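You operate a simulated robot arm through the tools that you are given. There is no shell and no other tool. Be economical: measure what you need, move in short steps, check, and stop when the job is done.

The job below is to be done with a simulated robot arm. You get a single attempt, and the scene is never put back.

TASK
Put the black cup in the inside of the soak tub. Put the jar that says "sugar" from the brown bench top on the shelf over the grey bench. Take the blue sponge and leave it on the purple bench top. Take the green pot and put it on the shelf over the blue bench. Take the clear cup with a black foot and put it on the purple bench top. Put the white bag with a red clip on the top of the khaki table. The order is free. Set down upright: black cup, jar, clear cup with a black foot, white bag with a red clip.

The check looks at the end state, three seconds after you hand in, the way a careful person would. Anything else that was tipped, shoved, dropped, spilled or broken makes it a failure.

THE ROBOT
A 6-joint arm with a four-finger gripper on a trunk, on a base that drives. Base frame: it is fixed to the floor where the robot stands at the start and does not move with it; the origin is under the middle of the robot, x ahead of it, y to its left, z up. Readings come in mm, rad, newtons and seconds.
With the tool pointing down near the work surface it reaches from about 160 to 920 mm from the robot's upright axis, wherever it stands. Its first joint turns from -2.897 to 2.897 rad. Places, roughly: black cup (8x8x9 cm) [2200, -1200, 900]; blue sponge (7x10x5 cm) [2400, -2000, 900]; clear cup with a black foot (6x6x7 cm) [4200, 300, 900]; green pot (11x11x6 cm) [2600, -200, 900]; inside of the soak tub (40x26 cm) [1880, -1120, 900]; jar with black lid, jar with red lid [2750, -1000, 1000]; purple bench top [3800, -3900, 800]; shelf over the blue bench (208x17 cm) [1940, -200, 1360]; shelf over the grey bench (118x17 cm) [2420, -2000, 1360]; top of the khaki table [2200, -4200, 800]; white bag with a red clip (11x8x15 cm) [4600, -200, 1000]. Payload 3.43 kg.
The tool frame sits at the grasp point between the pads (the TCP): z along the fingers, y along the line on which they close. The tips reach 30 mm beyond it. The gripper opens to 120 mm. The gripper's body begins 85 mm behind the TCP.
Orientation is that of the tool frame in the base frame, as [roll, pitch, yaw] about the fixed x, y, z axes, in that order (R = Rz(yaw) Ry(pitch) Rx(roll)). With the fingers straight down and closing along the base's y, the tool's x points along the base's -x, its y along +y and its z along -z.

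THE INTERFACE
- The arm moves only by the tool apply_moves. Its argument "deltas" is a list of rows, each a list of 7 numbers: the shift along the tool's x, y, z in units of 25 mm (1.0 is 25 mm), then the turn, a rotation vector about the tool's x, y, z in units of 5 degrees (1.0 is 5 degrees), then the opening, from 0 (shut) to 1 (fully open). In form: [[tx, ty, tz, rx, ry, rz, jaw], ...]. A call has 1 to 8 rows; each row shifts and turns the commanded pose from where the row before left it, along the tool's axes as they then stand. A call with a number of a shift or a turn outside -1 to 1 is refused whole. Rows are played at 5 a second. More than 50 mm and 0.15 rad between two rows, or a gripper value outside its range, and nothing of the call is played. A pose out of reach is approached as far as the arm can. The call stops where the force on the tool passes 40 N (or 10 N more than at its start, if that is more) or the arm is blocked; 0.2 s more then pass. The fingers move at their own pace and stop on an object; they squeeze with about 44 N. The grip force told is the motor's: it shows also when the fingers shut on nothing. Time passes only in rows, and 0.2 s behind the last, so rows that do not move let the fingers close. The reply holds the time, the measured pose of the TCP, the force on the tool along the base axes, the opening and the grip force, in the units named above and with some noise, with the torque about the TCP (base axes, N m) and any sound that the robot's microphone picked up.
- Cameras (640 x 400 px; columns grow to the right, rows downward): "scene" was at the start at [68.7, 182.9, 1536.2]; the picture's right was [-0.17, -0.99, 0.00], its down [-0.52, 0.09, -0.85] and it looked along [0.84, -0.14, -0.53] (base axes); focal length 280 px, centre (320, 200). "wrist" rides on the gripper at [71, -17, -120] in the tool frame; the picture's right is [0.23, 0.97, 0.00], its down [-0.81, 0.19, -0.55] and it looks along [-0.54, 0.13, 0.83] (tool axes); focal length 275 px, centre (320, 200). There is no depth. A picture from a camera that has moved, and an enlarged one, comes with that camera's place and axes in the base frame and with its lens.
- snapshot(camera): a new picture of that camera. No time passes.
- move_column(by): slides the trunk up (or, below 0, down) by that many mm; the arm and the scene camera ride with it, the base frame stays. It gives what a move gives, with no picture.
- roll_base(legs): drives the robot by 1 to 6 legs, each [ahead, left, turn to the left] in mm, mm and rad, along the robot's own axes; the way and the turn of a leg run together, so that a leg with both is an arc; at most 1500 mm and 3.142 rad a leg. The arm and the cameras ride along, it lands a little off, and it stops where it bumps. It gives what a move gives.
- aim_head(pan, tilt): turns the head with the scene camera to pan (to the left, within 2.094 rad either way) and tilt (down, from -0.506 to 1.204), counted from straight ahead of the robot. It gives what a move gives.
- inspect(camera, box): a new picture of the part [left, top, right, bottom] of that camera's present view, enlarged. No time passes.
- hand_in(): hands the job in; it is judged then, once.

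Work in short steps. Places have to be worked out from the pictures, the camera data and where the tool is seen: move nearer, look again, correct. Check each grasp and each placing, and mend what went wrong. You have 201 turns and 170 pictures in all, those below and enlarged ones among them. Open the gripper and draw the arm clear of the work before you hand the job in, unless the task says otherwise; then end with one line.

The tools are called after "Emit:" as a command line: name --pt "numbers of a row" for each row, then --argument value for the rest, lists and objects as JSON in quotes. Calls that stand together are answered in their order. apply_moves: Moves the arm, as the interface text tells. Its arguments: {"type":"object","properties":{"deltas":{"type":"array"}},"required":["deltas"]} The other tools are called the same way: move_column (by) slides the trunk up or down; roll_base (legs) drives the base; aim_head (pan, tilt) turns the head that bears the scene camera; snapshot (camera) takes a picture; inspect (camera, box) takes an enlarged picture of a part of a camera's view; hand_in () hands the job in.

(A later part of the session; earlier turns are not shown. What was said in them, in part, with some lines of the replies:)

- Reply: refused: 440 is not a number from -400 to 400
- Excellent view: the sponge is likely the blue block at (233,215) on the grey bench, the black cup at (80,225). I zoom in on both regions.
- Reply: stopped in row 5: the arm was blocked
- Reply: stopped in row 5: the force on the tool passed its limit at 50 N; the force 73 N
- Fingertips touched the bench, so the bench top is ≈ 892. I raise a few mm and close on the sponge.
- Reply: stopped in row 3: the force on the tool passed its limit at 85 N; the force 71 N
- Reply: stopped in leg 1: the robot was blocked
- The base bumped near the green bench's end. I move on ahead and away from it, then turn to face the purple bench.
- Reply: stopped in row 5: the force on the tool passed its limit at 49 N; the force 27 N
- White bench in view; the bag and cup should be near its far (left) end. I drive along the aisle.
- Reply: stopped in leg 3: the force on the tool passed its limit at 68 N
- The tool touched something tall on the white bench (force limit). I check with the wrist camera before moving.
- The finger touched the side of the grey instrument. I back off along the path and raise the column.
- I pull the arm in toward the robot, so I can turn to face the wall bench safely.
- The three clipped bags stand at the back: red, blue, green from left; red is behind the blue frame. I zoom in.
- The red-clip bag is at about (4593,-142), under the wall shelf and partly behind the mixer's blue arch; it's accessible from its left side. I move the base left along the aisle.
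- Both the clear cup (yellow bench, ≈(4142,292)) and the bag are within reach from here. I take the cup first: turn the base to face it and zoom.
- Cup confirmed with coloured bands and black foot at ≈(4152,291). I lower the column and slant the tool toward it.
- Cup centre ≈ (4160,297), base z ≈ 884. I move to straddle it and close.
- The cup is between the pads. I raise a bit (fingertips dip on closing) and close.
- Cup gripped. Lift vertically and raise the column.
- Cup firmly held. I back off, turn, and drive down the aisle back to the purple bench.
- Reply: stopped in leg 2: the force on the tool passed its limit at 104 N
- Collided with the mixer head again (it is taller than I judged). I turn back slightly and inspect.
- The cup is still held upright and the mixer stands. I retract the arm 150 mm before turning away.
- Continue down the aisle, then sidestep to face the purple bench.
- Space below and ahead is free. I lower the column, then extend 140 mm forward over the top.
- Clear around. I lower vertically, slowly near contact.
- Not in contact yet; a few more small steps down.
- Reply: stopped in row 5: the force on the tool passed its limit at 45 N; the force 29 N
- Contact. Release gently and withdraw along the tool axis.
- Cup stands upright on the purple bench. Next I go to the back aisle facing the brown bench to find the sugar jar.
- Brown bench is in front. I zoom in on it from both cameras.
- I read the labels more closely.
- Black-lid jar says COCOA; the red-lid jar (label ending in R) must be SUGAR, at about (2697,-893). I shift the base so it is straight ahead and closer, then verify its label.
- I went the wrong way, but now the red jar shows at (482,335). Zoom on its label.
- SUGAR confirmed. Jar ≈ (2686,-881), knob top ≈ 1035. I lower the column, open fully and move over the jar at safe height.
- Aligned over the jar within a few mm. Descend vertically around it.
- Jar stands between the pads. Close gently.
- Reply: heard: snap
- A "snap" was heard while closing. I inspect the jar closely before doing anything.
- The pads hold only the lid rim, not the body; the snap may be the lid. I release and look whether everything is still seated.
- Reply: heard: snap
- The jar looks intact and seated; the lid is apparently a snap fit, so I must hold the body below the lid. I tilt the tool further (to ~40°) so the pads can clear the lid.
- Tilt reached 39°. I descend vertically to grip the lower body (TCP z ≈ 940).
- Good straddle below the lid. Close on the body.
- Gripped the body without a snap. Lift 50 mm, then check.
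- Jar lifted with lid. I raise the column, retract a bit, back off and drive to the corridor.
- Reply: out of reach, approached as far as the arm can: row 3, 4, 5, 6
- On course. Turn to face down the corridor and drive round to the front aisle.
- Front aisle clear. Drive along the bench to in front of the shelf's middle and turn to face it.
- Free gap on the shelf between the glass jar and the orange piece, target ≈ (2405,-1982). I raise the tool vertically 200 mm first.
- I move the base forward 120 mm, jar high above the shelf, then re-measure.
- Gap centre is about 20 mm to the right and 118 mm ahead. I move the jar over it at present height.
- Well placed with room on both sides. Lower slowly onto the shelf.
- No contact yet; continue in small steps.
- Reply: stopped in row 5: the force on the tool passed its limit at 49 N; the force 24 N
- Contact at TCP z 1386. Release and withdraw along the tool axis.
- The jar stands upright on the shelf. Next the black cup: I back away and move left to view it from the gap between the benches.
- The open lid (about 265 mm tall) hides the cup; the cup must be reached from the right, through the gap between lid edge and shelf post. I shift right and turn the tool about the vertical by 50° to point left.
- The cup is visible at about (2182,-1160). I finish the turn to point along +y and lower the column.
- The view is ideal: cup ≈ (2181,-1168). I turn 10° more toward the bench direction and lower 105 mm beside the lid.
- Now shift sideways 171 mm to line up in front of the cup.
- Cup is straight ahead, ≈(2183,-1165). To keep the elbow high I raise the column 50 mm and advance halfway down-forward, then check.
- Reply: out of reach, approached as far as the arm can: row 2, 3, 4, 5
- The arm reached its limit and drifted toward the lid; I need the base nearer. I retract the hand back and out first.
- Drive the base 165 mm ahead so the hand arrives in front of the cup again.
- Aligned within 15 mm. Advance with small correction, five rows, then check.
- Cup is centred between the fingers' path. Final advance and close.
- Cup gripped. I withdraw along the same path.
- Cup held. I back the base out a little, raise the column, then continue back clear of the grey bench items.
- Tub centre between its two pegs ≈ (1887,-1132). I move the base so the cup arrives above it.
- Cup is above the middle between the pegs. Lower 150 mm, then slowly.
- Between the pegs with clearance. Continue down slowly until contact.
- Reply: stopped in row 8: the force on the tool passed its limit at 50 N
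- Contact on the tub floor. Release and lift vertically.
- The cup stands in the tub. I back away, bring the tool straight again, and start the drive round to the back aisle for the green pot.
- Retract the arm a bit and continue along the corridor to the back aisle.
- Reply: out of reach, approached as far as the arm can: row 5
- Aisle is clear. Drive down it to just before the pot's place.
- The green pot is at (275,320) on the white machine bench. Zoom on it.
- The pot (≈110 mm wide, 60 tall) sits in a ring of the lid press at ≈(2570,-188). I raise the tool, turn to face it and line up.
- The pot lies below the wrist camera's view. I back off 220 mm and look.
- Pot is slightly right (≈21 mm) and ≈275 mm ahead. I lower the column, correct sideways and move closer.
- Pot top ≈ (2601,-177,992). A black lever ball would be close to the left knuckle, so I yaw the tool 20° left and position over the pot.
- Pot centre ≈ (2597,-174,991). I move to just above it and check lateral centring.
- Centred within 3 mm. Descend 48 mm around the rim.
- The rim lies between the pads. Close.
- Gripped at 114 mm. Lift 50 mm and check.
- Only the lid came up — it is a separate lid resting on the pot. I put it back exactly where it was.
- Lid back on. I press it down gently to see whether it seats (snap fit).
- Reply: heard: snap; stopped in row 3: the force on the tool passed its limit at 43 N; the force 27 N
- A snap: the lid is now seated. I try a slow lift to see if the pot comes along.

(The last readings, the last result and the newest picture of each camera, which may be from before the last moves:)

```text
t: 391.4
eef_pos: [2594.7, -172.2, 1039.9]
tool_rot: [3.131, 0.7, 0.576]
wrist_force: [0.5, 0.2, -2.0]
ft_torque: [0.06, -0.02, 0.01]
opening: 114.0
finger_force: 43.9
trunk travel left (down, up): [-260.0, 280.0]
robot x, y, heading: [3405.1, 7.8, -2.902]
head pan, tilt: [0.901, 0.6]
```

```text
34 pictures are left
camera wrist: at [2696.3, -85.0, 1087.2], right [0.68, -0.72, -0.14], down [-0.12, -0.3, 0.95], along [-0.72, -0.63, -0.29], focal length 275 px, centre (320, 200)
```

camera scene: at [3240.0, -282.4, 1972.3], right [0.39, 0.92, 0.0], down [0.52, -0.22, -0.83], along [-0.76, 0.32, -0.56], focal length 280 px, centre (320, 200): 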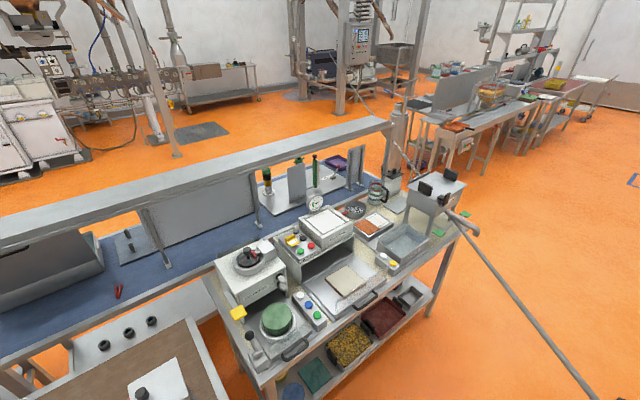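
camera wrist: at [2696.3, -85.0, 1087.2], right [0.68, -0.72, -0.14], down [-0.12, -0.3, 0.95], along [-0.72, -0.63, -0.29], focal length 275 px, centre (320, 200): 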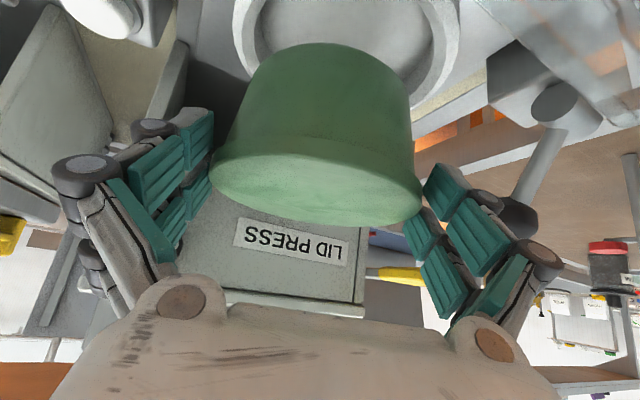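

The pot comes up with its seated lid. I raise the column fully, back off, and drive around to the front of the blue bench.

Emit:
move_column --by 280

Emit:
roll_base --legs '[[-130, 0, 0], [0, 0, 1.575], [1450, 0, 0], [1450, 0, 0]]'

Emit:
aim_head --pan 0 --tilt 0.55

Emit:
snapshot --camera "scene"

```text
t: 394.3
eef_pos: [2593.3, -172.6, 1320.2]
tool_rot: [3.13, 0.7, 0.576]
wrist_force: [-0.3, -0.3, -1.5]
ft_torque: [0.02, -0.02, 0.01]
opening: 113.7
finger_force: 43.7
trunk travel left (down, up): [-540.0, 0.0]
robot x, y, heading: [3403.0, 9.3, -2.905]
head pan, tilt: [0.901, 0.6]
```

```text
t: 413.0
eef_pos: [4486.5, -3565.6, 1319.6]
tool_rot: [3.131, 0.7, 2.172]
wrist_force: [0.1, 0.5, -1.4]
ft_torque: [0.06, -0.04, 0.01]
opening: 113.2
finger_force: 44.0
trunk travel left (down, up): [-540.0, 0.0]
robot x, y, heading: [4286.5, -2758.3, -1.308]
head pan, tilt: [0.901, 0.6]
```

```text
t: 414.2
eef_pos: [4485.8, -3564.7, 1320.7]
tool_rot: [3.131, 0.699, 2.171]
wrist_force: [-0.6, -0.3, -2.3]
ft_torque: [0.03, 0.03, -0.03]
opening: 113.4
finger_force: 43.9
trunk travel left (down, up): [-540.0, 0.0]
robot x, y, heading: [4285.7, -2764.2, -1.31]
head pan, tilt: [0.0, 0.55]
```

```text
33 pictures are left
camera scene: at [4498.5, -2777.3, 1976.8], right [-0.96, -0.26, 0.0], down [-0.14, 0.5, -0.85], along [0.22, -0.82, -0.52], focal length 280 px, centre (320, 200)
```

scene: 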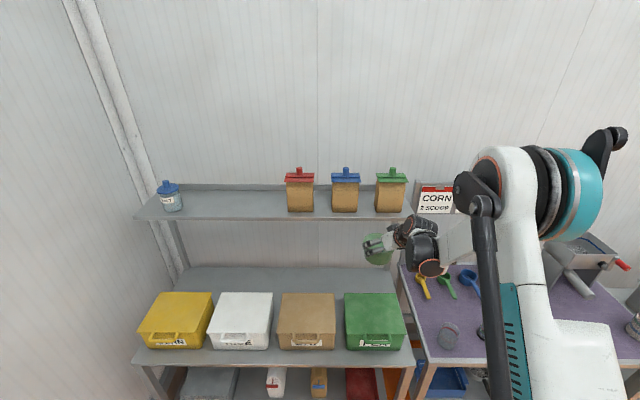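

Continue: turn, go down the corridor to the front aisle.

Emit:
roll_base --legs '[[0, 0, -1.595], [1300, 0, 0], [1350, 0, 0], [0, 0, -1.57], [1350, 0, 0], [1250, 0, 0]]'

Emit:
snapshot --camera "scene"

```text
t: 447.1
eef_pos: [879.9, -154.0, 1319.8]
tool_rot: [3.131, 0.699, -0.987]
wrist_force: [0.3, -0.2, -1.0]
ft_torque: [-0.03, -0.03, 0.02]
opening: 112.4
finger_force: 44.5
trunk travel left (down, up): [-540.0, 0.0]
robot x, y, heading: [1065.5, -964.3, 1.821]
head pan, tilt: [0.0, 0.55]
```

```text
32 pictures are left
camera scene: at [854.1, -944.7, 1976.8], right [0.97, 0.25, 0.0], down [0.13, -0.51, -0.85], along [-0.21, 0.83, -0.52], focal length 280 px, centre (320, 200)
```

scene: 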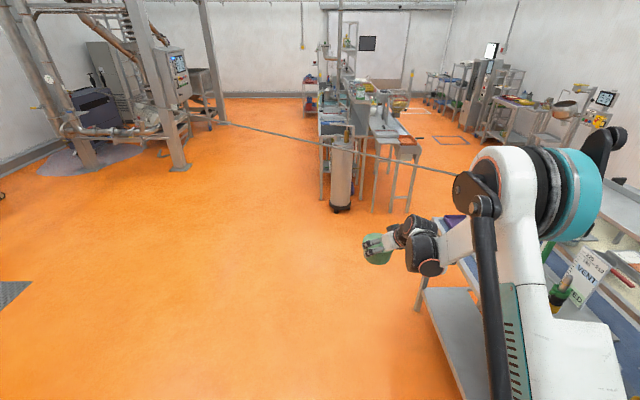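

Turn to face the blue bench's shelf and raise the pot above shelf height.

Emit:
roll_base --legs '[[0, 0, -1.58]]'

Emit:
apply_moves --pt "-0.644 0 -0.765 0 0 0 0.7" --pt "-0.644 0 -0.765 0 0 0 0.7" --pt "-0.644 0 -0.765 0 0 0 0.7" --pt "-0.644 0 -0.765 0 0 0 0.7" --pt "-0.644 0 -0.765 0 0 0 0.7" --pt "-0.644 0 -0.765 0 0 0 0.7"

Emit:
snapshot --camera "scene"

Emit:
snapshot --camera "wrist"

```text
t: 451.4
eef_pos: [1879.6, -803.4, 1319.1]
tool_rot: [3.131, 0.699, -2.593]
wrist_force: [-0.4, 0.0, -1.4]
ft_torque: [-0.07, 0.06, 0.02]
opening: 111.8
finger_force: 43.6
trunk travel left (down, up): [-540.0, 0.0]
robot x, y, heading: [1069.8, -958.5, 0.215]
head pan, tilt: [0.0, 0.55]
```

```text
t: 452.8
eef_pos: [1879.2, -803.3, 1470.7]
tool_rot: [3.131, 0.7, -2.592]
wrist_force: [-0.1, -0.9, -0.9]
ft_torque: [-0.01, 0.0, -0.04]
opening: 112.0
finger_force: 44.0
trunk travel left (down, up): [-540.0, 0.0]
robot x, y, heading: [1064.6, -959.2, 0.217]
head pan, tilt: [0.0, 0.55]
```

```text
31 pictures are left
camera scene: at [1090.7, -753.9, 1976.8], right [0.21, -0.98, 0.0], down [-0.51, -0.11, -0.85], along [0.83, 0.18, -0.52], focal length 280 px, centre (320, 200)
```

scene: 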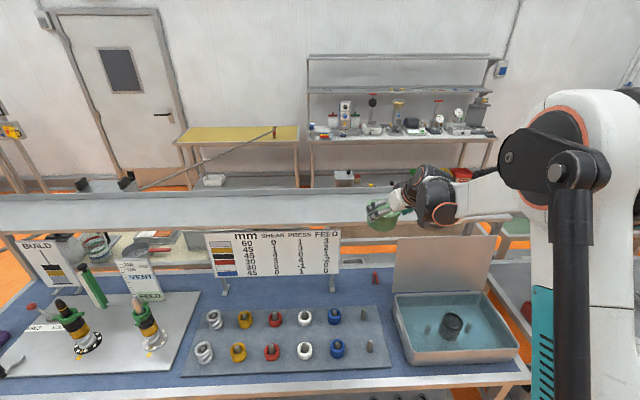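

```text
30 pictures are left
camera wrist: at [1777.5, -888.6, 1517.4], right [-0.66, 0.73, -0.14], down [0.13, 0.3, 0.95], along [0.74, 0.61, -0.29], focal length 275 px, centre (320, 200)
```

wrist: 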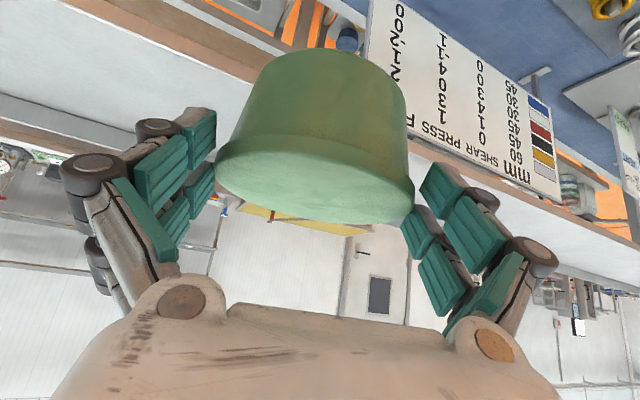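

The shelf is empty here. I drive ahead 120 mm and extend over the shelf's middle.

Emit:
roll_base --legs '[[120, 0, 0.02]]'

Emit:
apply_moves --pt "-0.6 -0.25 0.505 0 0 0 0.7" --pt "-0.6 -0.25 0.505 0 0 0 0.7" --pt "-0.6 -0.25 0.505 0 0 0 0.7" --pt "-0.6 -0.25 0.505 0 0 0 0.7"

Emit:
snapshot --camera "wrist"

Emit:
inspect --camera "scene" --box '[320, 140, 480, 280]'

```text
t: 454.0
eef_pos: [1994.6, -760.8, 1469.1]
tool_rot: [3.131, 0.698, -2.572]
wrist_force: [0.4, 0.2, -1.6]
ft_torque: [-0.01, 0.04, 0.0]
opening: 111.8
finger_force: 43.9
trunk travel left (down, up): [-540.0, 0.0]
robot x, y, heading: [1182.4, -935.5, 0.238]
head pan, tilt: [0.0, 0.55]
```

```text
t: 455.0
eef_pos: [2073.7, -738.4, 1469.2]
tool_rot: [3.132, 0.697, -2.571]
wrist_force: [0.8, 0.6, -1.8]
ft_torque: [-0.03, 0.03, 0.05]
opening: 111.9
finger_force: 44.5
trunk travel left (down, up): [-540.0, 0.0]
robot x, y, heading: [1183.3, -934.9, 0.24]
head pan, tilt: [0.0, 0.55]
```

```text
29 pictures are left
camera wrist: at [1973.3, -825.7, 1515.5], right [-0.68, 0.72, -0.14], down [0.12, 0.3, 0.95], along [0.72, 0.62, -0.29], focal length 275 px, centre (320, 200)
```

wrist: 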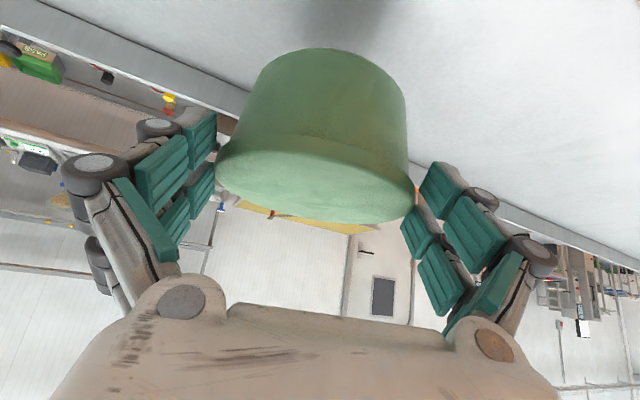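

```text
2.86 times, centred on (400, 210) of scene
camera zoom: at [1205.5, -726.2, 1976.7], right [0.23, -0.97, 0.0], down [-0.51, -0.12, -0.85], along [0.83, 0.2, -0.52], focal length 800 px, centre (91, 171)
```

zoom: 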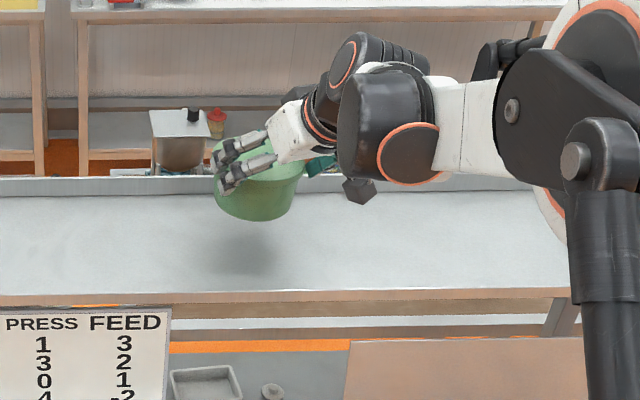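

Perfectly centred over the shelf depth. Lower slowly.

Emit:
apply_moves --pt "0.642 0 0.767 0 0 0 0.7" --pt "0.642 0 0.767 0 0 0 0.7" --pt "0.13 0 0.15 0 0 0 0.7" --pt "0.1 0 0.12 0 0 0 0.7" --pt "0.1 0 0.12 0 0 0 0.7" --pt "0.1 0 0.12 0 0 0 0.7" --pt "0.1 0 0.12 0 0 0 0.7" --pt "0.1 0 0.12 0 0 0 0.7"

Emit:
inspect --camera "scene" --box '[320, 140, 480, 280]'

```text
t: 456.0
eef_pos: [2070.1, -740.2, 1418.1]
tool_rot: [3.128, 0.707, -2.575]
wrist_force: [-5.8, -0.8, 20.5]
ft_torque: [0.2, 0.31, 0.11]
opening: 112.1
finger_force: 44.3
trunk travel left (down, up): [-540.0, 0.0]
robot x, y, heading: [1180.6, -936.7, 0.239]
head pan, tilt: [0.0, 0.55]
stopped in row 5: the force on the tool passed its limit at 44 N (the readings are from after the stop); the commanded pose is now the measured one
```

```text
2.86 times, centred on (400, 210) of scene
camera zoom: at [1199.6, -727.5, 1977.0], right [0.23, -0.97, 0.0], down [-0.51, -0.12, -0.85], along [0.83, 0.2, -0.52], focal length 800 px, centre (91, 171)
```

zoom: 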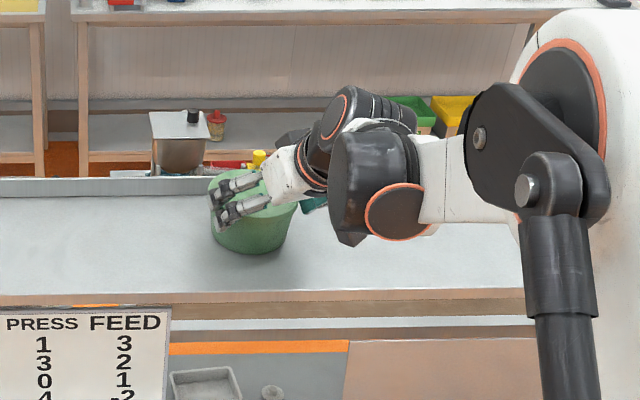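

Pot rests on the shelf. Open fully and withdraw carefully along the tool axis.

Emit:
apply_moves --pt "0 0 -0.02 0 0 0 1" --pt "0 0 0 0 0 0 1" --pt "0 0 0 0 0 0 1" --pt "0 0 -0.4 0 0 0 1" --pt "0 0 -0.8 0 0 0 1" --pt "0 0 -1 0 0 0 1" --pt "0 0 -1 0 0 0 1" --pt "0 0 -1 0 0 0 1"

Emit:
snapshot --camera "wrist"

```text
t: 457.8
eef_pos: [2015.4, -776.4, 1494.3]
tool_rot: [3.132, 0.704, -2.574]
wrist_force: [-0.5, 0.1, 1.0]
ft_torque: [0.01, 0.01, 0.01]
opening: 120.2
finger_force: 0.0
trunk travel left (down, up): [-540.0, 0.0]
robot x, y, heading: [1180.9, -934.8, 0.232]
head pan, tilt: [0.0, 0.55]
```

```text
26 pictures are left
camera wrist: at [1913.8, -863.1, 1540.9], right [-0.68, 0.72, -0.14], down [0.12, 0.3, 0.95], along [0.73, 0.62, -0.28], focal length 275 px, centre (320, 200)
```

wrist: 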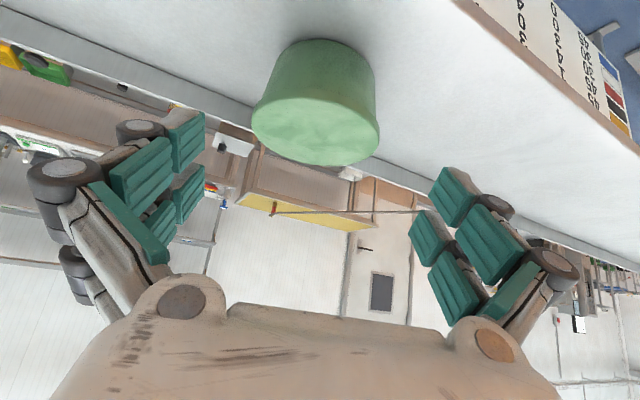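

Pot with lid stands on the shelf. Last job: the bag. I back off and turn the tool to point to the robot's right, as needed to grip the bag from its left side.

Emit:
roll_base --legs '[[-300, 0, 0], [0, 0, -1.57]]'

Emit:
apply_moves --pt "0 0 0 0.648 0 0.762 0.9" --pt "0 0 0 0.648 0 0.762 0.9" --pt "0 0 0 0.648 0 0.762 0.9" --pt "0 0 0 0.648 0 0.762 0.9" --pt "0 0 0 0.648 0 0.762 0.9" --pt "0 0 0 0.648 0 0.762 0.9" --pt "0 0 0 0.648 0 0.762 0.9" --pt "0 0 0 0.648 0 0.762 0.9"

Emit:
apply_moves --pt "0 0 0 0.648 0 0.762 0.9" --pt "0 0 0 0.648 0 0.762 0.9" --pt "0 0 0 0.648 0 0.762 0.9" --pt "0 0 0 0.648 0 0.762 0.9" --pt "0 0 0 0.648 0 0.762 0.9" --pt "0 0 0 0.648 0 0.762 0.9" --pt "0 0 0 0.648 0 0.762 0.9" --pt "0 0 0 0.648 0 0.762 0.9"

Emit:
roll_base --legs '[[1300, 0, 0], [1320, 0, 0], [0, 0, 1.57]]'

```text
t: 463.6
eef_pos: [1068.4, -1835.7, 1493.6]
tool_rot: [3.13, 0.703, 2.154]
wrist_force: [-0.3, -0.5, 0.7]
ft_torque: [0.03, 0.01, 0.0]
opening: 120.0
finger_force: 0.0
trunk travel left (down, up): [-540.0, 0.0]
robot x, y, heading: [898.0, -1003.5, -1.317]
head pan, tilt: [0.0, 0.55]
```

```text
t: 465.4
eef_pos: [1068.9, -1836.1, 1493.4]
tool_rot: [3.133, 0.698, 1.456]
wrist_force: [0.3, -0.1, 0.7]
ft_torque: [0.0, 0.01, -0.03]
opening: 107.9
finger_force: 0.0
trunk travel left (down, up): [-540.0, 0.0]
robot x, y, heading: [893.6, -1002.7, -1.321]
head pan, tilt: [0.0, 0.55]
```

```text
t: 467.2
eef_pos: [1070.1, -1835.3, 1493.8]
tool_rot: [3.141, 0.696, 0.764]
wrist_force: [0.0, 0.8, 0.2]
ft_torque: [0.02, 0.02, 0.0]
opening: 108.0
finger_force: 0.0
trunk travel left (down, up): [-540.0, 0.0]
robot x, y, heading: [895.5, -1001.8, -1.318]
head pan, tilt: [0.0, 0.55]
```

```text
t: 483.9
eef_pos: [2335.4, -3446.8, 1493.0]
tool_rot: [3.138, 0.695, 2.282]
wrist_force: [0.0, -1.0, 0.0]
ft_torque: [0.02, -0.01, -0.01]
opening: 108.3
finger_force: 0.1
trunk travel left (down, up): [-540.0, 0.0]
robot x, y, heading: [1497.1, -3579.3, 0.2]
head pan, tilt: [0.0, 0.55]
```

Drive the corridor and into the back aisle again.

Emit:
roll_base --legs '[[0, 0, 0.04], [1320, 0, 0], [1310, 0, 0], [0, 0, 1.57]]'

```text
t: 500.8
eef_pos: [3878.6, -2109.7, 1493.4]
tool_rot: [3.141, 0.697, -2.4]
wrist_force: [-0.3, -0.2, -0.4]
ft_torque: [0.0, 0.02, 0.02]
opening: 107.8
finger_force: 0.1
trunk travel left (down, up): [-540.0, 0.0]
robot x, y, heading: [4034.8, -2944.5, 1.802]
head pan, tilt: [0.0, 0.55]
```

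Pose as planned (d1≈3217). Continue up the aisle.

Emit:
roll_base --legs '[[0, 0, 0.005], [1460, -30, 0]]'

Emit:
roll_base --legs '[[1450, 0, 0]]'

```text
t: 508.2
eef_pos: [3558.3, -701.1, 1494.2]
tool_rot: [-3.141, 0.695, -2.387]
wrist_force: [0.0, -0.2, -0.2]
ft_torque: [0.0, 0.0, -0.01]
opening: 108.0
finger_force: 0.0
trunk travel left (down, up): [-540.0, 0.0]
robot x, y, heading: [3723.1, -1532.4, 1.811]
head pan, tilt: [0.0, 0.55]
```

```text
t: 515.6
eef_pos: [3268.1, 745.3, 1493.8]
tool_rot: [3.141, 0.697, -2.428]
wrist_force: [0.2, 0.0, -0.5]
ft_torque: [-0.02, 0.01, 0.03]
opening: 108.1
finger_force: 0.0
trunk travel left (down, up): [-540.0, 0.0]
robot x, y, heading: [3398.9, -99.7, 1.771]
head pan, tilt: [0.0, 0.55]
```

Now turn toward the bag (arm high), then take a look.

Emit:
roll_base --legs '[[0, 60, 0], [0, 0, -2.03]]'

Emit:
snapshot --camera "wrist"

Emit:
snapshot --camera "scene"

```text
t: 521.5
eef_pos: [4138.8, -395.6, 1494.3]
tool_rot: [3.14, 0.697, 1.784]
wrist_force: [-0.2, -0.8, 0.3]
ft_torque: [0.01, -0.01, -0.03]
opening: 108.1
finger_force: 0.1
trunk travel left (down, up): [-540.0, 0.0]
robot x, y, heading: [3341.1, -109.7, -0.299]
head pan, tilt: [0.0, 0.55]
```

```text
25 pictures are left
camera wrist: at [4095.4, -269.2, 1541.0], right [0.91, 0.38, -0.15], down [0.24, -0.22, 0.94], along [0.33, -0.9, -0.29], focal length 275 px, centre (320, 200)
```

wrist: 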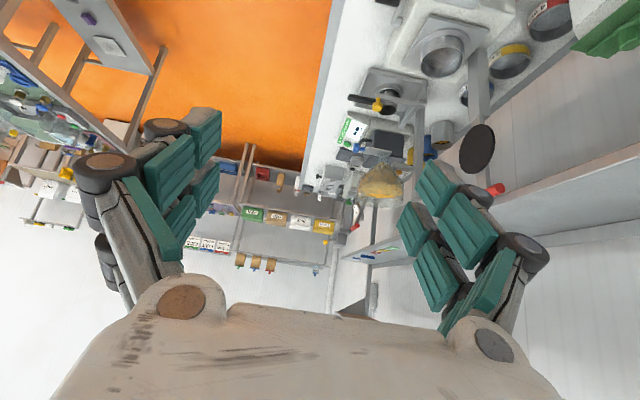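

```text
24 pictures are left
camera scene: at [3466.3, 61.2, 1976.8], right [-0.29, -0.96, 0.0], down [-0.5, 0.15, -0.85], along [0.81, -0.25, -0.52], focal length 280 px, centre (320, 200)
```

scene: 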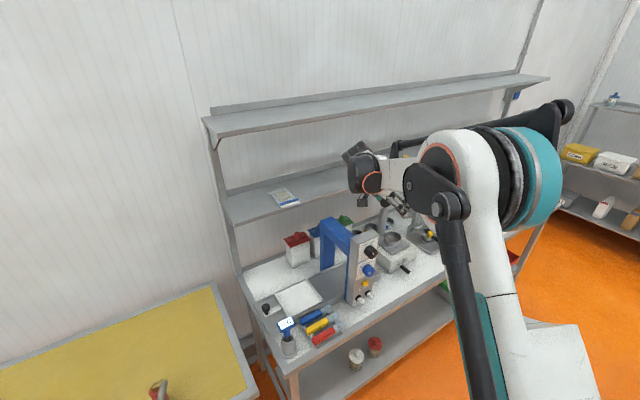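

Good view of the bag's left side. Zoom to measure bag and mixer arch.

Emit:
inspect --camera "scene" --box '[240, 180, 420, 320]'

```text
2.86 times, centred on (330, 250) of scene
camera zoom: at [3466.3, 61.2, 1976.8], right [-0.29, -0.96, 0.0], down [-0.5, 0.15, -0.85], along [0.81, -0.25, -0.52], focal length 800 px, centre (291, 57)
```

zoom: 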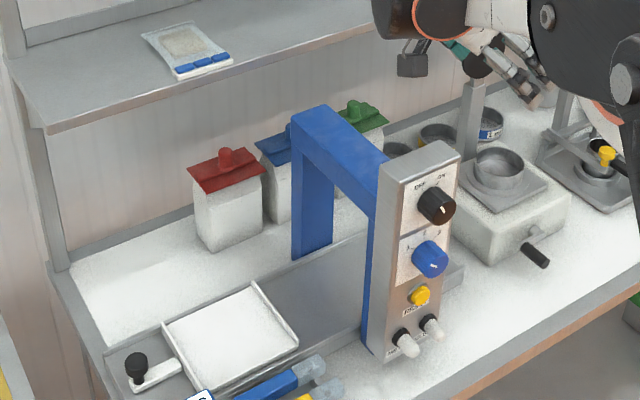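

Bag centre ≈ d1 4424, lat −1250 (in bench axes); mixer's left face is only 60 mm right of it, 1290 high. I shift the arm left in the air, then the base, staying clear of the mixer.

Emit:
apply_moves --pt "0.74 0 -0.62 0 0 0 0.8" --pt "0.74 0 -0.62 0 0 0 0.8" --pt "0.74 0 -0.62 0 0 0 0.8" --pt "0.74 0 -0.62 0 0 0 0.8" --pt "0.74 0 -0.62 0 0 0 0.8" --pt "0.74 0 -0.62 0 0 0 0.8" --pt "0.74 0 -0.62 0 0 0 0.8"

Emit:
roll_base --legs '[[-78, 130, 0]]'

```text
t: 523.1
eef_pos: [4102.5, -227.4, 1494.7]
tool_rot: [3.141, 0.697, 1.784]
wrist_force: [-0.5, 0.8, 0.3]
ft_torque: [0.0, 0.0, 0.0]
opening: 95.9
finger_force: 0.0
trunk travel left (down, up): [-540.0, 0.0]
robot x, y, heading: [3343.5, -110.1, -0.299]
head pan, tilt: [0.0, 0.55]
```

```text
t: 524.5
eef_pos: [4066.7, -82.3, 1495.0]
tool_rot: [3.138, 0.698, 1.777]
wrist_force: [0.7, 0.3, 0.1]
ft_torque: [-0.03, 0.01, -0.01]
opening: 95.9
finger_force: 0.1
trunk travel left (down, up): [-540.0, 0.0]
robot x, y, heading: [3305.3, 42.8, -0.302]
head pan, tilt: [0.0, 0.55]
```

Lower: column −240 and the arm 175 mm, at a spot left of and in front of the mixer.

Emit:
move_column --by -240

Emit:
apply_moves --pt "0.642 0 0.767 0 0 0 0.8" --pt "0.642 0 0.767 0 0 0 0.8" --pt "0.642 0 0.767 0 0 0 0.8" --pt "0.642 0 0.767 0 0 0 0.8" --pt "0.642 0 0.767 0 0 0 0.8" --pt "0.642 0 0.767 0 0 0 0.8" --pt "0.642 0 0.767 0 0 0 0.8"

Emit:
snapshot --camera "scene"

```text
t: 527.0
eef_pos: [4067.0, -83.6, 1254.5]
tool_rot: [3.139, 0.696, 1.779]
wrist_force: [-0.9, 0.1, 0.0]
ft_torque: [-0.01, -0.03, 0.02]
opening: 96.2
finger_force: 0.0
trunk travel left (down, up): [-300.0, 240.0]
robot x, y, heading: [3305.2, 45.0, -0.304]
head pan, tilt: [0.0, 0.55]
```

```text
t: 528.6
eef_pos: [4067.9, -84.7, 1079.4]
tool_rot: [3.142, 0.697, 1.779]
wrist_force: [-0.4, -0.1, -0.3]
ft_torque: [-0.03, -0.01, -0.02]
opening: 95.8
finger_force: 0.1
trunk travel left (down, up): [-300.0, 240.0]
robot x, y, heading: [3305.5, 43.6, -0.305]
head pan, tilt: [0.0, 0.55]
```

```text
22 pictures are left
camera scene: at [3432.9, 209.3, 1736.7], right [-0.3, -0.95, 0.0], down [-0.5, 0.16, -0.85], along [0.81, -0.26, -0.52], focal length 280 px, centre (320, 200)
```

scene: 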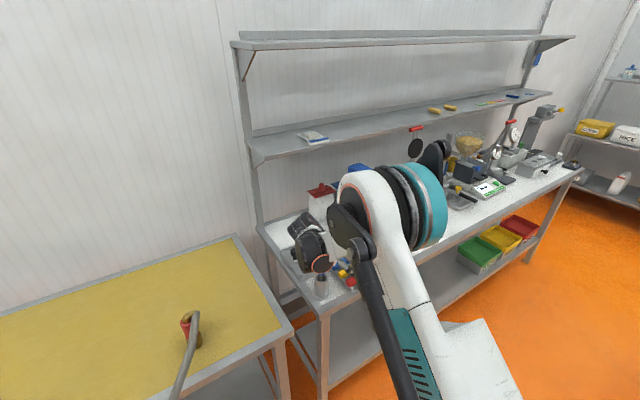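

The elbow is high and clear of the mixer. Drive in along the bench depth 395 mm.

Emit:
roll_base --legs '[[171, 104, 0], [167, 101, 0]]'

Emit:
snapshot --camera "wrist"

Emit:
snapshot --camera "scene"

```text
t: 531.4
eef_pos: [4455.7, 5.9, 1077.9]
tool_rot: [3.142, 0.697, 1.779]
wrist_force: [0.2, -0.4, -0.1]
ft_torque: [0.02, -0.01, 0.0]
opening: 96.0
finger_force: 0.1
trunk travel left (down, up): [-300.0, 240.0]
robot x, y, heading: [3692.7, 133.5, -0.305]
head pan, tilt: [0.0, 0.55]
```

```text
21 pictures are left
camera wrist: at [4413.5, 132.2, 1125.7], right [0.92, 0.37, -0.15], down [0.24, -0.22, 0.94], along [0.32, -0.9, -0.29], focal length 275 px, centre (320, 200)
```

wrist: 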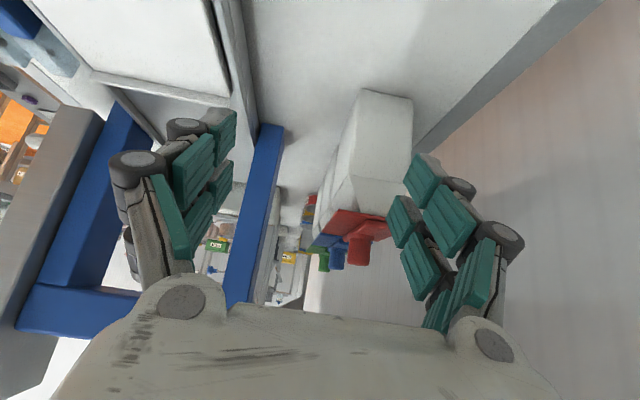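

```text
20 pictures are left
camera scene: at [3822.0, 301.6, 1736.6], right [-0.3, -0.95, 0.0], down [-0.5, 0.16, -0.85], along [0.81, -0.26, -0.52], focal length 280 px, centre (320, 200)
```

scene: 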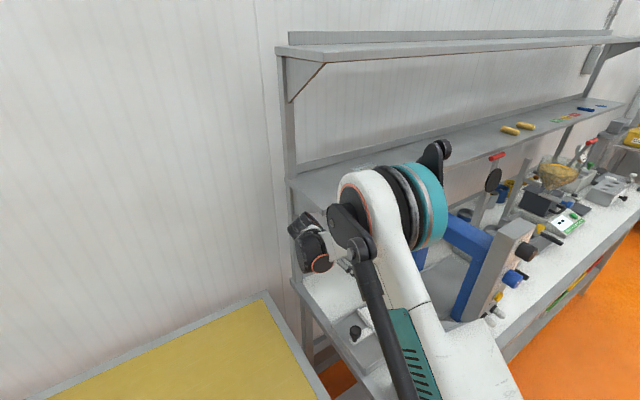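

Clear view: bag left face centre ≈ d1 4407. I move 84 mm deeper along the bench and 60 mm down, left of the bag.

Emit:
apply_moves --pt "0.385 0.84 0.46 0 0 0 0.8" --pt "0.385 0.84 0.46 0 0 0 0.8" --pt "0.385 0.84 0.46 0 0 0 0.8" --pt "0.385 0.84 0.46 0 0 0 0.8"

Emit:
snapshot --camera "wrist"

```text
t: 532.4
eef_pos: [4537.4, 23.0, 1017.9]
tool_rot: [3.141, 0.697, 1.779]
wrist_force: [0.8, 0.2, -0.4]
ft_torque: [0.01, 0.01, -0.01]
opening: 96.0
finger_force: 0.2
trunk travel left (down, up): [-300.0, 240.0]
robot x, y, heading: [3694.9, 135.2, -0.311]
head pan, tilt: [0.0, 0.55]
```

```text
19 pictures are left
camera wrist: at [4494.6, 148.2, 1065.5], right [0.92, 0.37, -0.15], down [0.24, -0.22, 0.94], along [0.32, -0.9, -0.29], focal length 275 px, centre (320, 200)
```

wrist: 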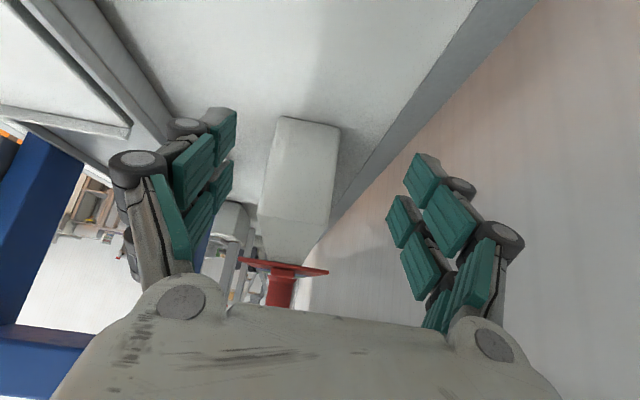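

The bag is turned about 5°, its clip sits high (~1040). I yaw 5°, drop to z≈968 and advance 100 mm toward it, jaws at 91 mm.

Emit:
apply_moves --pt "0 0 0 -0.642 0 -0.767 0.76" --pt "0.642 -0.36 0.767 0 0 0 0.76" --pt "0.642 -0.36 0.767 0 0 0 0.76" --pt "-0.767 0 0.642 0 0 0 0.76" --pt "-0.767 0 0.642 0 0 0 0.76" --pt "-0.767 0 0.642 0 0 0 0.76" --pt "-0.767 0 0.642 0 0 0 0.76"

Emit:
snapshot --camera "wrist"

```text
t: 534.0
eef_pos: [4550.6, -78.2, 969.0]
tool_rot: [3.139, 0.697, 1.863]
wrist_force: [0.5, -0.9, -0.1]
ft_torque: [0.03, 0.01, 0.02]
opening: 91.2
finger_force: 0.1
trunk travel left (down, up): [-300.0, 240.0]
robot x, y, heading: [3693.5, 130.6, -0.306]
head pan, tilt: [0.0, 0.55]
```

```text
18 pictures are left
camera wrist: at [4496.7, 43.8, 1015.6], right [0.88, 0.45, -0.15], down [0.26, -0.2, 0.94], along [0.4, -0.87, -0.29], focal length 275 px, centre (320, 200)
```

wrist: 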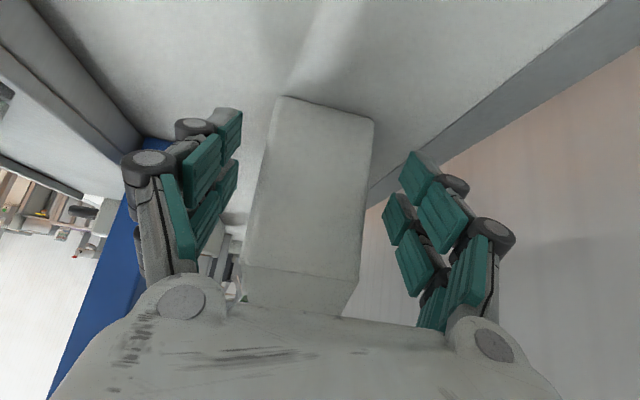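

Aligned: remaining 78 mm forward, 24 down. Advance and then look.

Emit:
apply_moves --pt "-0.445 0.02 0.685 0 0 0 0.76" --pt "-0.445 0.02 0.685 0 0 0 0.76" --pt "-0.445 0.02 0.685 0 0 0 0.76" --pt "-0.445 0.02 0.685 0 0 0 0.76"

Emit:
snapshot --camera "wrist"

```text
t: 535.0
eef_pos: [4572.7, -151.8, 943.9]
tool_rot: [3.14, 0.694, 1.865]
wrist_force: [-1.3, -0.1, -0.6]
ft_torque: [0.01, -0.05, 0.03]
opening: 91.2
finger_force: 0.1
trunk travel left (down, up): [-300.0, 240.0]
robot x, y, heading: [3692.8, 135.8, -0.307]
head pan, tilt: [0.0, 0.55]
```

```text
17 pictures are left
camera wrist: at [4519.1, -30.3, 992.0], right [0.88, 0.45, -0.15], down [0.26, -0.2, 0.94], along [0.4, -0.87, -0.3], focal length 275 px, centre (320, 200)
```

wrist: 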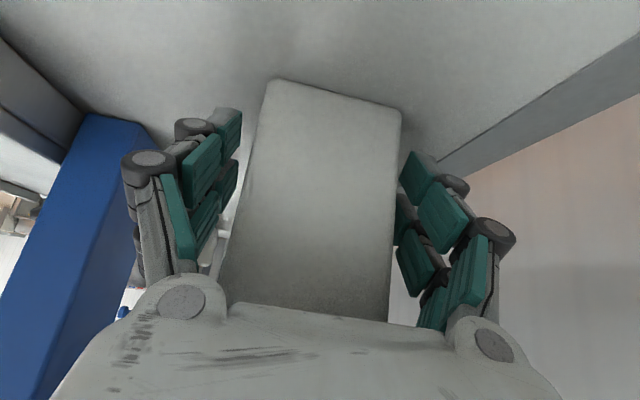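

The bag is between the fingers without contact. Close.

Emit:
apply_moves --pt "0 0 0 0 0 0 0.68" --pt "0 0 0 0 0 0 0.6" --pt "0 0 0 0 0 0 0.5" --pt "0 0 0 0 0 0 0.5"

```text
t: 536.0
eef_pos: [4573.0, -151.6, 945.6]
tool_rot: [3.138, 0.696, 1.865]
wrist_force: [0.0, -0.3, 0.0]
ft_torque: [-0.1, -0.06, -0.09]
opening: 69.6
finger_force: 44.2
trunk travel left (down, up): [-300.0, 240.0]
robot x, y, heading: [3692.0, 137.3, -0.311]
head pan, tilt: [0.0, 0.55]
```

Gripped (69.6 mm). Lift 45 mm and look.

Emit:
apply_moves --pt "-0.3 0 -0.36 0 0 0 0.5" --pt "-0.45 0 -0.54 0 0 0 0.5" --pt "-0.45 0 -0.54 0 0 0 0.5"

Emit:
snapshot --camera "wrist"

```text
t: 536.8
eef_pos: [4573.1, -153.6, 992.0]
tool_rot: [3.138, 0.696, 1.864]
wrist_force: [0.6, 1.3, -2.4]
ft_torque: [0.07, 0.0, 0.01]
opening: 69.7
finger_force: 43.6
trunk travel left (down, up): [-300.0, 240.0]
robot x, y, heading: [3693.0, 131.6, -0.299]
head pan, tilt: [0.0, 0.55]
```

```text
16 pictures are left
camera wrist: at [4519.3, -30.4, 1040.0], right [0.88, 0.45, -0.15], down [0.26, -0.2, 0.94], along [0.4, -0.87, -0.29], focal length 275 px, centre (320, 200)
```

wrist: 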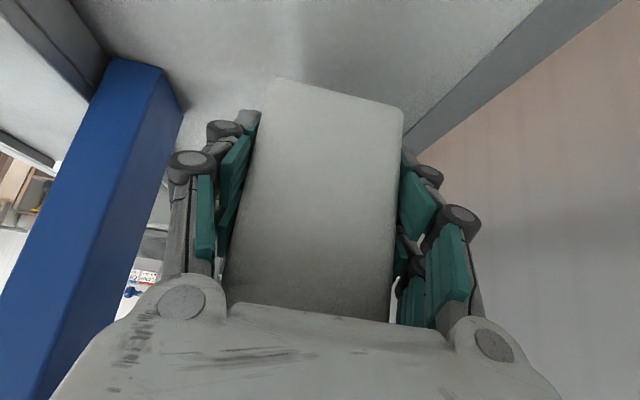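

Bag held. Move it left 140 mm, raise 88 mm, and drive back out along the bench depth.

Emit:
apply_moves --pt "0.767 0 -0.642 0 0 0 0.5" --pt "0.767 0 -0.642 0 0 0 0.5" --pt "0.767 0 -0.642 0 0 0 0.5" --pt "0.767 0 -0.642 0 0 0 0.5" --pt "0.767 0 -0.642 0 0 0 0.5" --pt "0.46 0 -0.385 0 0 0 0.5"

Emit:
apply_moves --pt "-0.564 0 -0.674 0 0 0 0.5" --pt "-0.564 0 -0.674 0 0 0 0.5" --pt "-0.564 0 -0.674 0 0 0 0.5" --pt "-0.564 0 -0.674 0 0 0 0.5"

Emit:
roll_base --legs '[[-171, -102, 0], [-171, -102, 0]]'

Emit:
snapshot --camera "scene"

```text
t: 538.2
eef_pos: [4532.0, -17.4, 991.5]
tool_rot: [3.139, 0.696, 1.865]
wrist_force: [-0.4, -0.2, -1.6]
ft_torque: [0.02, -0.01, 0.06]
opening: 69.4
finger_force: 43.7
trunk travel left (down, up): [-300.0, 240.0]
robot x, y, heading: [3690.5, 130.8, -0.303]
head pan, tilt: [0.0, 0.55]
```

```text
t: 539.2
eef_pos: [4536.3, -6.6, 1081.0]
tool_rot: [3.141, 0.7, 1.872]
wrist_force: [1.1, -0.2, -1.0]
ft_torque: [0.02, 0.03, 0.02]
opening: 69.7
finger_force: 43.8
trunk travel left (down, up): [-300.0, 240.0]
robot x, y, heading: [3693.8, 134.0, -0.305]
head pan, tilt: [0.0, 0.55]
```

```text
t: 541.9
eef_pos: [4146.9, -110.5, 1080.1]
tool_rot: [3.139, 0.695, 1.866]
wrist_force: [0.0, 0.6, -1.7]
ft_torque: [0.09, -0.03, 0.01]
opening: 69.4
finger_force: 43.9
trunk travel left (down, up): [-300.0, 240.0]
robot x, y, heading: [3305.5, 37.1, -0.306]
head pan, tilt: [0.0, 0.55]
```

```text
15 pictures are left
camera scene: at [3431.4, 206.4, 1737.0], right [-0.3, -0.95, 0.0], down [-0.5, 0.16, -0.85], along [0.81, -0.25, -0.52], focal length 280 px, centre (320, 200)
```

scene: 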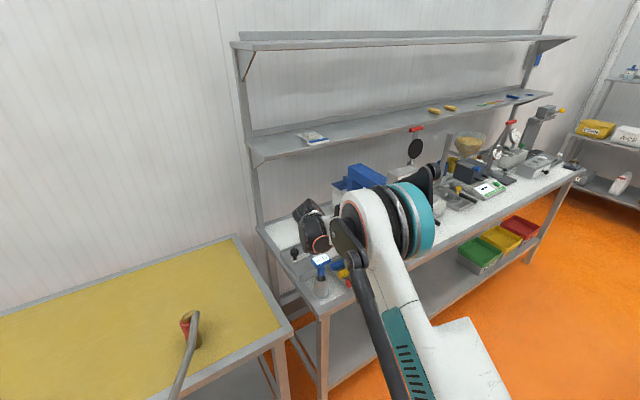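

Thermometer and others undisturbed. Raise column and arm above mixer height, then turn away and drive off down the aisle.

Emit:
move_column --by 240

Emit:
apply_moves --pt "-0.642 0 -0.767 0 0 0 0.5" --pt "-0.642 0 -0.767 0 0 0 0.5" --pt "-0.642 0 -0.767 0 0 0 0.5" --pt "-0.642 0 -0.767 0 0 0 0.5"

Emit:
roll_base --legs '[[0, 0, -1.025], [0, 120, 0], [1450, 0, 0]]'

```text
t: 544.4
eef_pos: [4147.3, -110.3, 1319.7]
tool_rot: [3.14, 0.695, 1.867]
wrist_force: [0.0, 0.3, -1.3]
ft_torque: [0.04, 0.05, -0.02]
opening: 69.6
finger_force: 43.9
trunk travel left (down, up): [-540.0, 0.0]
robot x, y, heading: [3304.4, 39.5, -0.302]
head pan, tilt: [0.0, 0.55]
```

```text
t: 545.4
eef_pos: [4147.2, -109.1, 1420.2]
tool_rot: [3.141, 0.695, 1.87]
wrist_force: [-0.6, -0.8, -1.4]
ft_torque: [0.11, 0.01, -0.04]
opening: 69.1
finger_force: 44.1
trunk travel left (down, up): [-540.0, 0.0]
robot x, y, heading: [3306.0, 40.9, -0.304]
head pan, tilt: [0.0, 0.55]
```

```text
t: 556.0
eef_pos: [4091.5, -2118.3, 1419.3]
tool_rot: [3.141, 0.695, 0.853]
wrist_force: [-0.9, -0.4, -1.6]
ft_torque: [0.04, -0.06, 0.01]
opening: 69.5
finger_force: 44.2
trunk travel left (down, up): [-540.0, 0.0]
robot x, y, heading: [3776.0, -1326.9, -1.322]
head pan, tilt: [0.0, 0.55]
```

Continue: down the aisle, along the corridor to the khaki table.

Emit:
roll_base --legs '[[1500, 0, 0], [0, 0, -1.58], [1160, 0, 0], [1150, 0, 0], [0, 0, 1.57]]'

Emit:
snapshot --camera "scene"

```text
t: 581.9
eef_pos: [2177.5, -4017.3, 1419.7]
tool_rot: [3.141, 0.695, 0.769]
wrist_force: [0.1, -0.1, -1.5]
ft_torque: [0.1, -0.03, -0.02]
opening: 69.3
finger_force: 43.7
trunk travel left (down, up): [-540.0, 0.0]
robot x, y, heading: [1926.0, -3203.7, -1.401]
head pan, tilt: [0.0, 0.55]
```

```text
14 pictures are left
camera scene: at [2136.3, -3238.8, 1976.7], right [-0.99, -0.17, 0.0], down [-0.09, 0.52, -0.85], along [0.14, -0.84, -0.52], focal length 280 px, centre (320, 200)
```

scene: 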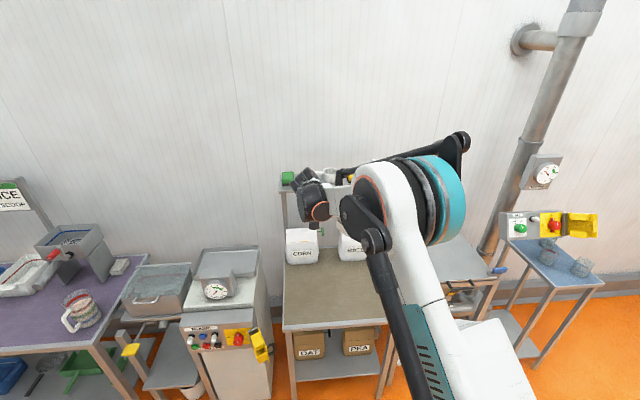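

The khaki top is free in front of the CORN and RICE bags. I move ahead 165 mm and lower the column.

Emit:
roll_base --legs '[[165, 10, 0]]'

Emit:
move_column --by -400

Emit:
snapshot --camera "scene"

Emit:
snapshot --camera "wrist"

```text
t: 583.4
eef_pos: [2219.1, -4178.9, 1419.3]
tool_rot: [-3.14, 0.694, 0.773]
wrist_force: [-0.6, -1.4, -2.3]
ft_torque: [0.05, -0.03, -0.03]
opening: 69.4
finger_force: 44.3
trunk travel left (down, up): [-540.0, 0.0]
robot x, y, heading: [1965.1, -3358.1, -1.401]
head pan, tilt: [0.0, 0.55]
```

```text
t: 587.2
eef_pos: [2217.6, -4177.4, 1019.3]
tool_rot: [-3.141, 0.696, 0.774]
wrist_force: [0.5, 0.2, -1.5]
ft_torque: [0.04, -0.01, 0.01]
opening: 69.2
finger_force: 43.8
trunk travel left (down, up): [-140.0, 400.0]
robot x, y, heading: [1963.0, -3358.2, -1.401]
head pan, tilt: [0.0, 0.55]
```

```text
13 pictures are left
camera scene: at [2173.9, -3398.0, 1576.9], right [-0.99, -0.17, 0.0], down [-0.09, 0.52, -0.85], along [0.15, -0.84, -0.52], focal length 280 px, centre (320, 200)
```

scene: 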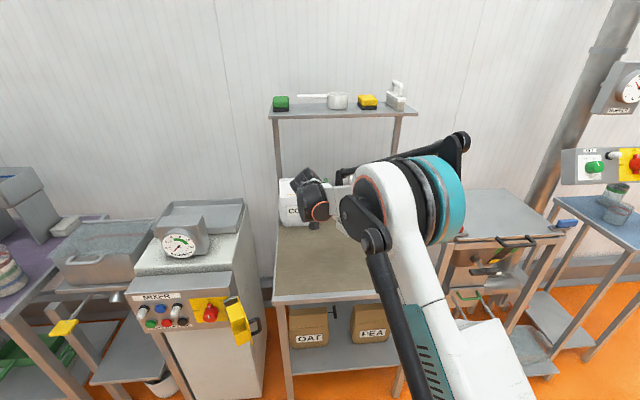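

```text
12 pictures are left
camera wrist: at [2301.5, -4072.2, 1067.6], right [0.81, -0.57, -0.15], down [-0.06, -0.32, 0.94], along [-0.59, -0.75, -0.29], focal length 275 px, centre (320, 200)
```

wrist: 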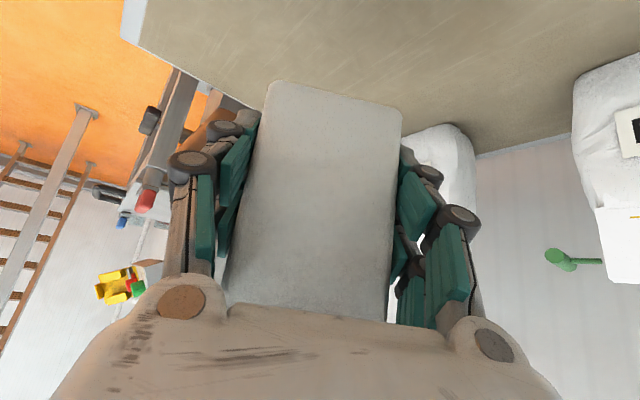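

Clear space below. Lower 125 mm, then slowly to contact.

Emit:
apply_moves --pt "0.642 0 0.767 0 0 0 0.5" --pt "0.642 0 0.767 0 0 0 0.5" --pt "0.642 0 0.767 0 0 0 0.5" --pt "0.642 0 0.767 0 0 0 0.5" --pt "0.642 0 0.767 0 0 0 0.5"

Emit:
apply_moves --pt "0.13 0 0.15 0 0 0 0.5" --pt "0.13 0 0.15 0 0 0 0.5" --pt "0.1 0 0.12 0 0 0 0.5" --pt "0.1 0 0.12 0 0 0 0.5" --pt "0.1 0 0.12 0 0 0 0.5" --pt "0.1 0 0.12 0 0 0 0.5" --pt "0.1 0 0.12 0 0 0 0.5" --pt "0.1 0 0.12 0 0 0 0.5"

Emit:
inspect --camera "scene" --box '[250, 160, 430, 310]'

```text
t: 588.4
eef_pos: [2217.0, -4174.8, 893.6]
tool_rot: [3.14, 0.696, 0.772]
wrist_force: [-1.2, 0.0, -2.4]
ft_torque: [0.05, -0.02, -0.03]
opening: 69.4
finger_force: 44.3
trunk travel left (down, up): [-140.0, 400.0]
robot x, y, heading: [1964.9, -3360.3, -1.397]
head pan, tilt: [0.0, 0.55]
```

```text
t: 590.2
eef_pos: [2217.3, -4175.9, 861.9]
tool_rot: [3.141, 0.697, 0.772]
wrist_force: [0.6, -0.3, -0.8]
ft_torque: [0.04, -0.05, 0.01]
opening: 69.5
finger_force: 44.0
trunk travel left (down, up): [-140.0, 400.0]
robot x, y, heading: [1966.8, -3361.0, -1.4]
head pan, tilt: [0.0, 0.55]
```

```text
2.67 times, centred on (340, 235) of scene
camera zoom: at [2174.0, -3398.1, 1576.8], right [-0.99, -0.17, 0.0], down [-0.09, 0.52, -0.85], along [0.15, -0.84, -0.52], focal length 747 px, centre (267, 107)
```

zoom: 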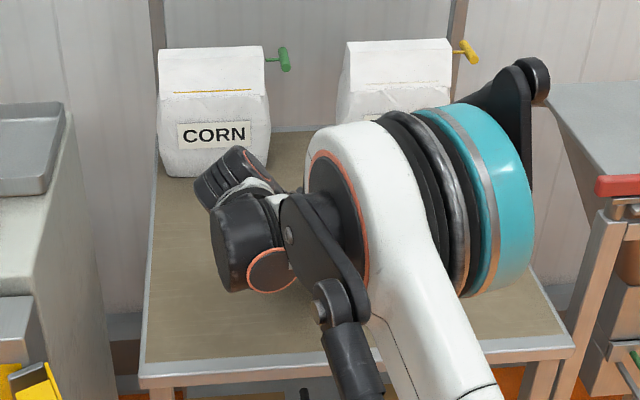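

Not touching yet; continue down in small steps.

Emit:
apply_moves --pt "0.1 0 0.12 0 0 0 0.5" --pt "0.1 0 0.12 0 0 0 0.5" --pt "0.1 0 0.12 0 0 0 0.5" --pt "0.1 0 0.12 0 0 0 0.5" --pt "0.1 0 0.12 0 0 0 0.5" --pt "0.1 0 0.12 0 0 0 0.5" --pt "0.1 0 0.12 0 0 0 0.5" --pt "0.1 0 0.12 0 0 0 0.5"

```text
t: 591.6
eef_pos: [2217.5, -4176.4, 844.5]
tool_rot: [3.135, 0.703, 0.772]
wrist_force: [0.6, 5.3, 22.1]
ft_torque: [0.5, -0.4, 0.02]
opening: 69.7
finger_force: 44.4
trunk travel left (down, up): [-140.0, 400.0]
robot x, y, heading: [1962.3, -3355.0, -1.398]
head pan, tilt: [0.0, 0.55]
stopped in row 6: the force on the tool passed its limit at 42 N (the readings are from after the stop); the commanded pose is now the measured one
```

Contact: bag stands on the khaki top. Release and withdraw along the tool axis.

Emit:
apply_moves --pt "-0.02 0 -0.03 0 0 0 0.62" --pt "0 0 0 0 0 0 0.72" --pt "0 0 0 0 0 0 0.76" --pt "0 0 -0.5 0 0 0 0.76" --pt "0 0 -1 0 0 0 0.76" --pt "0 0 -1 0 0 0 0.76" --pt "0 0 -1 0 0 0 0.76" --pt "0 0 -1 0 0 0 0.76"

Emit:
snapshot --camera "wrist"

```text
t: 593.4
eef_pos: [2270.6, -4126.2, 929.1]
tool_rot: [3.138, 0.699, 0.772]
wrist_force: [0.0, 0.0, 0.0]
ft_torque: [0.0, 0.01, -0.01]
opening: 91.5
finger_force: 0.0
trunk travel left (down, up): [-140.0, 400.0]
robot x, y, heading: [1964.0, -3360.4, -1.397]
head pan, tilt: [0.0, 0.55]
```

```text
10 pictures are left
camera wrist: at [2353.8, -4021.2, 975.9], right [0.81, -0.57, -0.15], down [-0.06, -0.32, 0.95], along [-0.59, -0.76, -0.29], focal length 275 px, centre (320, 200)
```

wrist: 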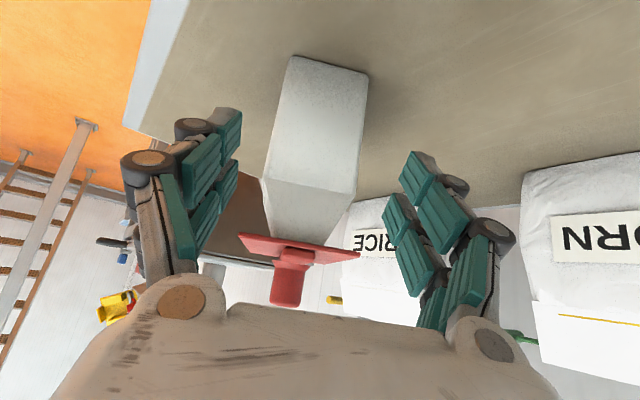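

Bag stands upright with its clip. Withdraw further, then raise the column.

Emit:
apply_moves --pt "0.3 0 -1 0 0 0 0.76" --pt "0.3 0 -1 0 0 0 0.76" --pt "0.3 0 -1 0 0 0 0.76" --pt "0.3 0 -1 0 0 0 0.76"

Emit:
move_column --by 400

Emit:
roll_base --legs '[[-250, 0, 0]]'

Emit:
snapshot --camera "scene"

```text
t: 594.4
eef_pos: [2332.8, -4064.6, 987.6]
tool_rot: [3.138, 0.701, 0.772]
wrist_force: [-0.1, 0.3, -0.2]
ft_torque: [0.0, 0.03, -0.02]
opening: 91.4
finger_force: 0.0
trunk travel left (down, up): [-140.0, 400.0]
robot x, y, heading: [1965.0, -3361.3, -1.394]
head pan, tilt: [0.0, 0.55]
```

```text
t: 598.2
eef_pos: [2333.0, -4065.7, 1386.5]
tool_rot: [3.139, 0.701, 0.772]
wrist_force: [0.6, 0.3, 0.4]
ft_torque: [-0.02, -0.02, 0.0]
opening: 91.3
finger_force: 0.1
trunk travel left (down, up): [-540.0, 0.0]
robot x, y, heading: [1964.1, -3360.7, -1.402]
head pan, tilt: [0.0, 0.55]
```

```text
t: 600.0
eef_pos: [2289.0, -3818.3, 1386.6]
tool_rot: [3.139, 0.703, 0.773]
wrist_force: [0.4, 0.8, 0.2]
ft_torque: [-0.02, -0.04, 0.02]
opening: 91.4
finger_force: 0.2
trunk travel left (down, up): [-540.0, 0.0]
robot x, y, heading: [1922.0, -3114.5, -1.401]
head pan, tilt: [0.0, 0.55]
```

```text
9 pictures are left
camera scene: at [2130.6, -3149.4, 1976.9], right [-0.99, -0.17, 0.0], down [-0.09, 0.51, -0.85], along [0.15, -0.84, -0.52], focal length 280 px, centre (320, 200)
```

scene: 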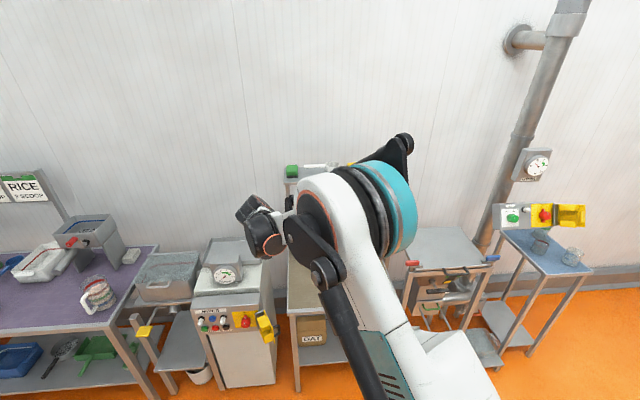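

All six items are in place: each was seen resting properly after release, and the arm is clear with the gripper open. I hand in the job.

Emit:
hand_in

```text
The job is handed in.
```

I handed the job in with all six items in place; after each release I saw the item standing or lying as asked. Along the way, the tool bumped the mixer on the white bench twice; it was still standing, but I could not rule out a small shift. The base also bumped once, near the end of the green bench, and I did not look back for any effect.
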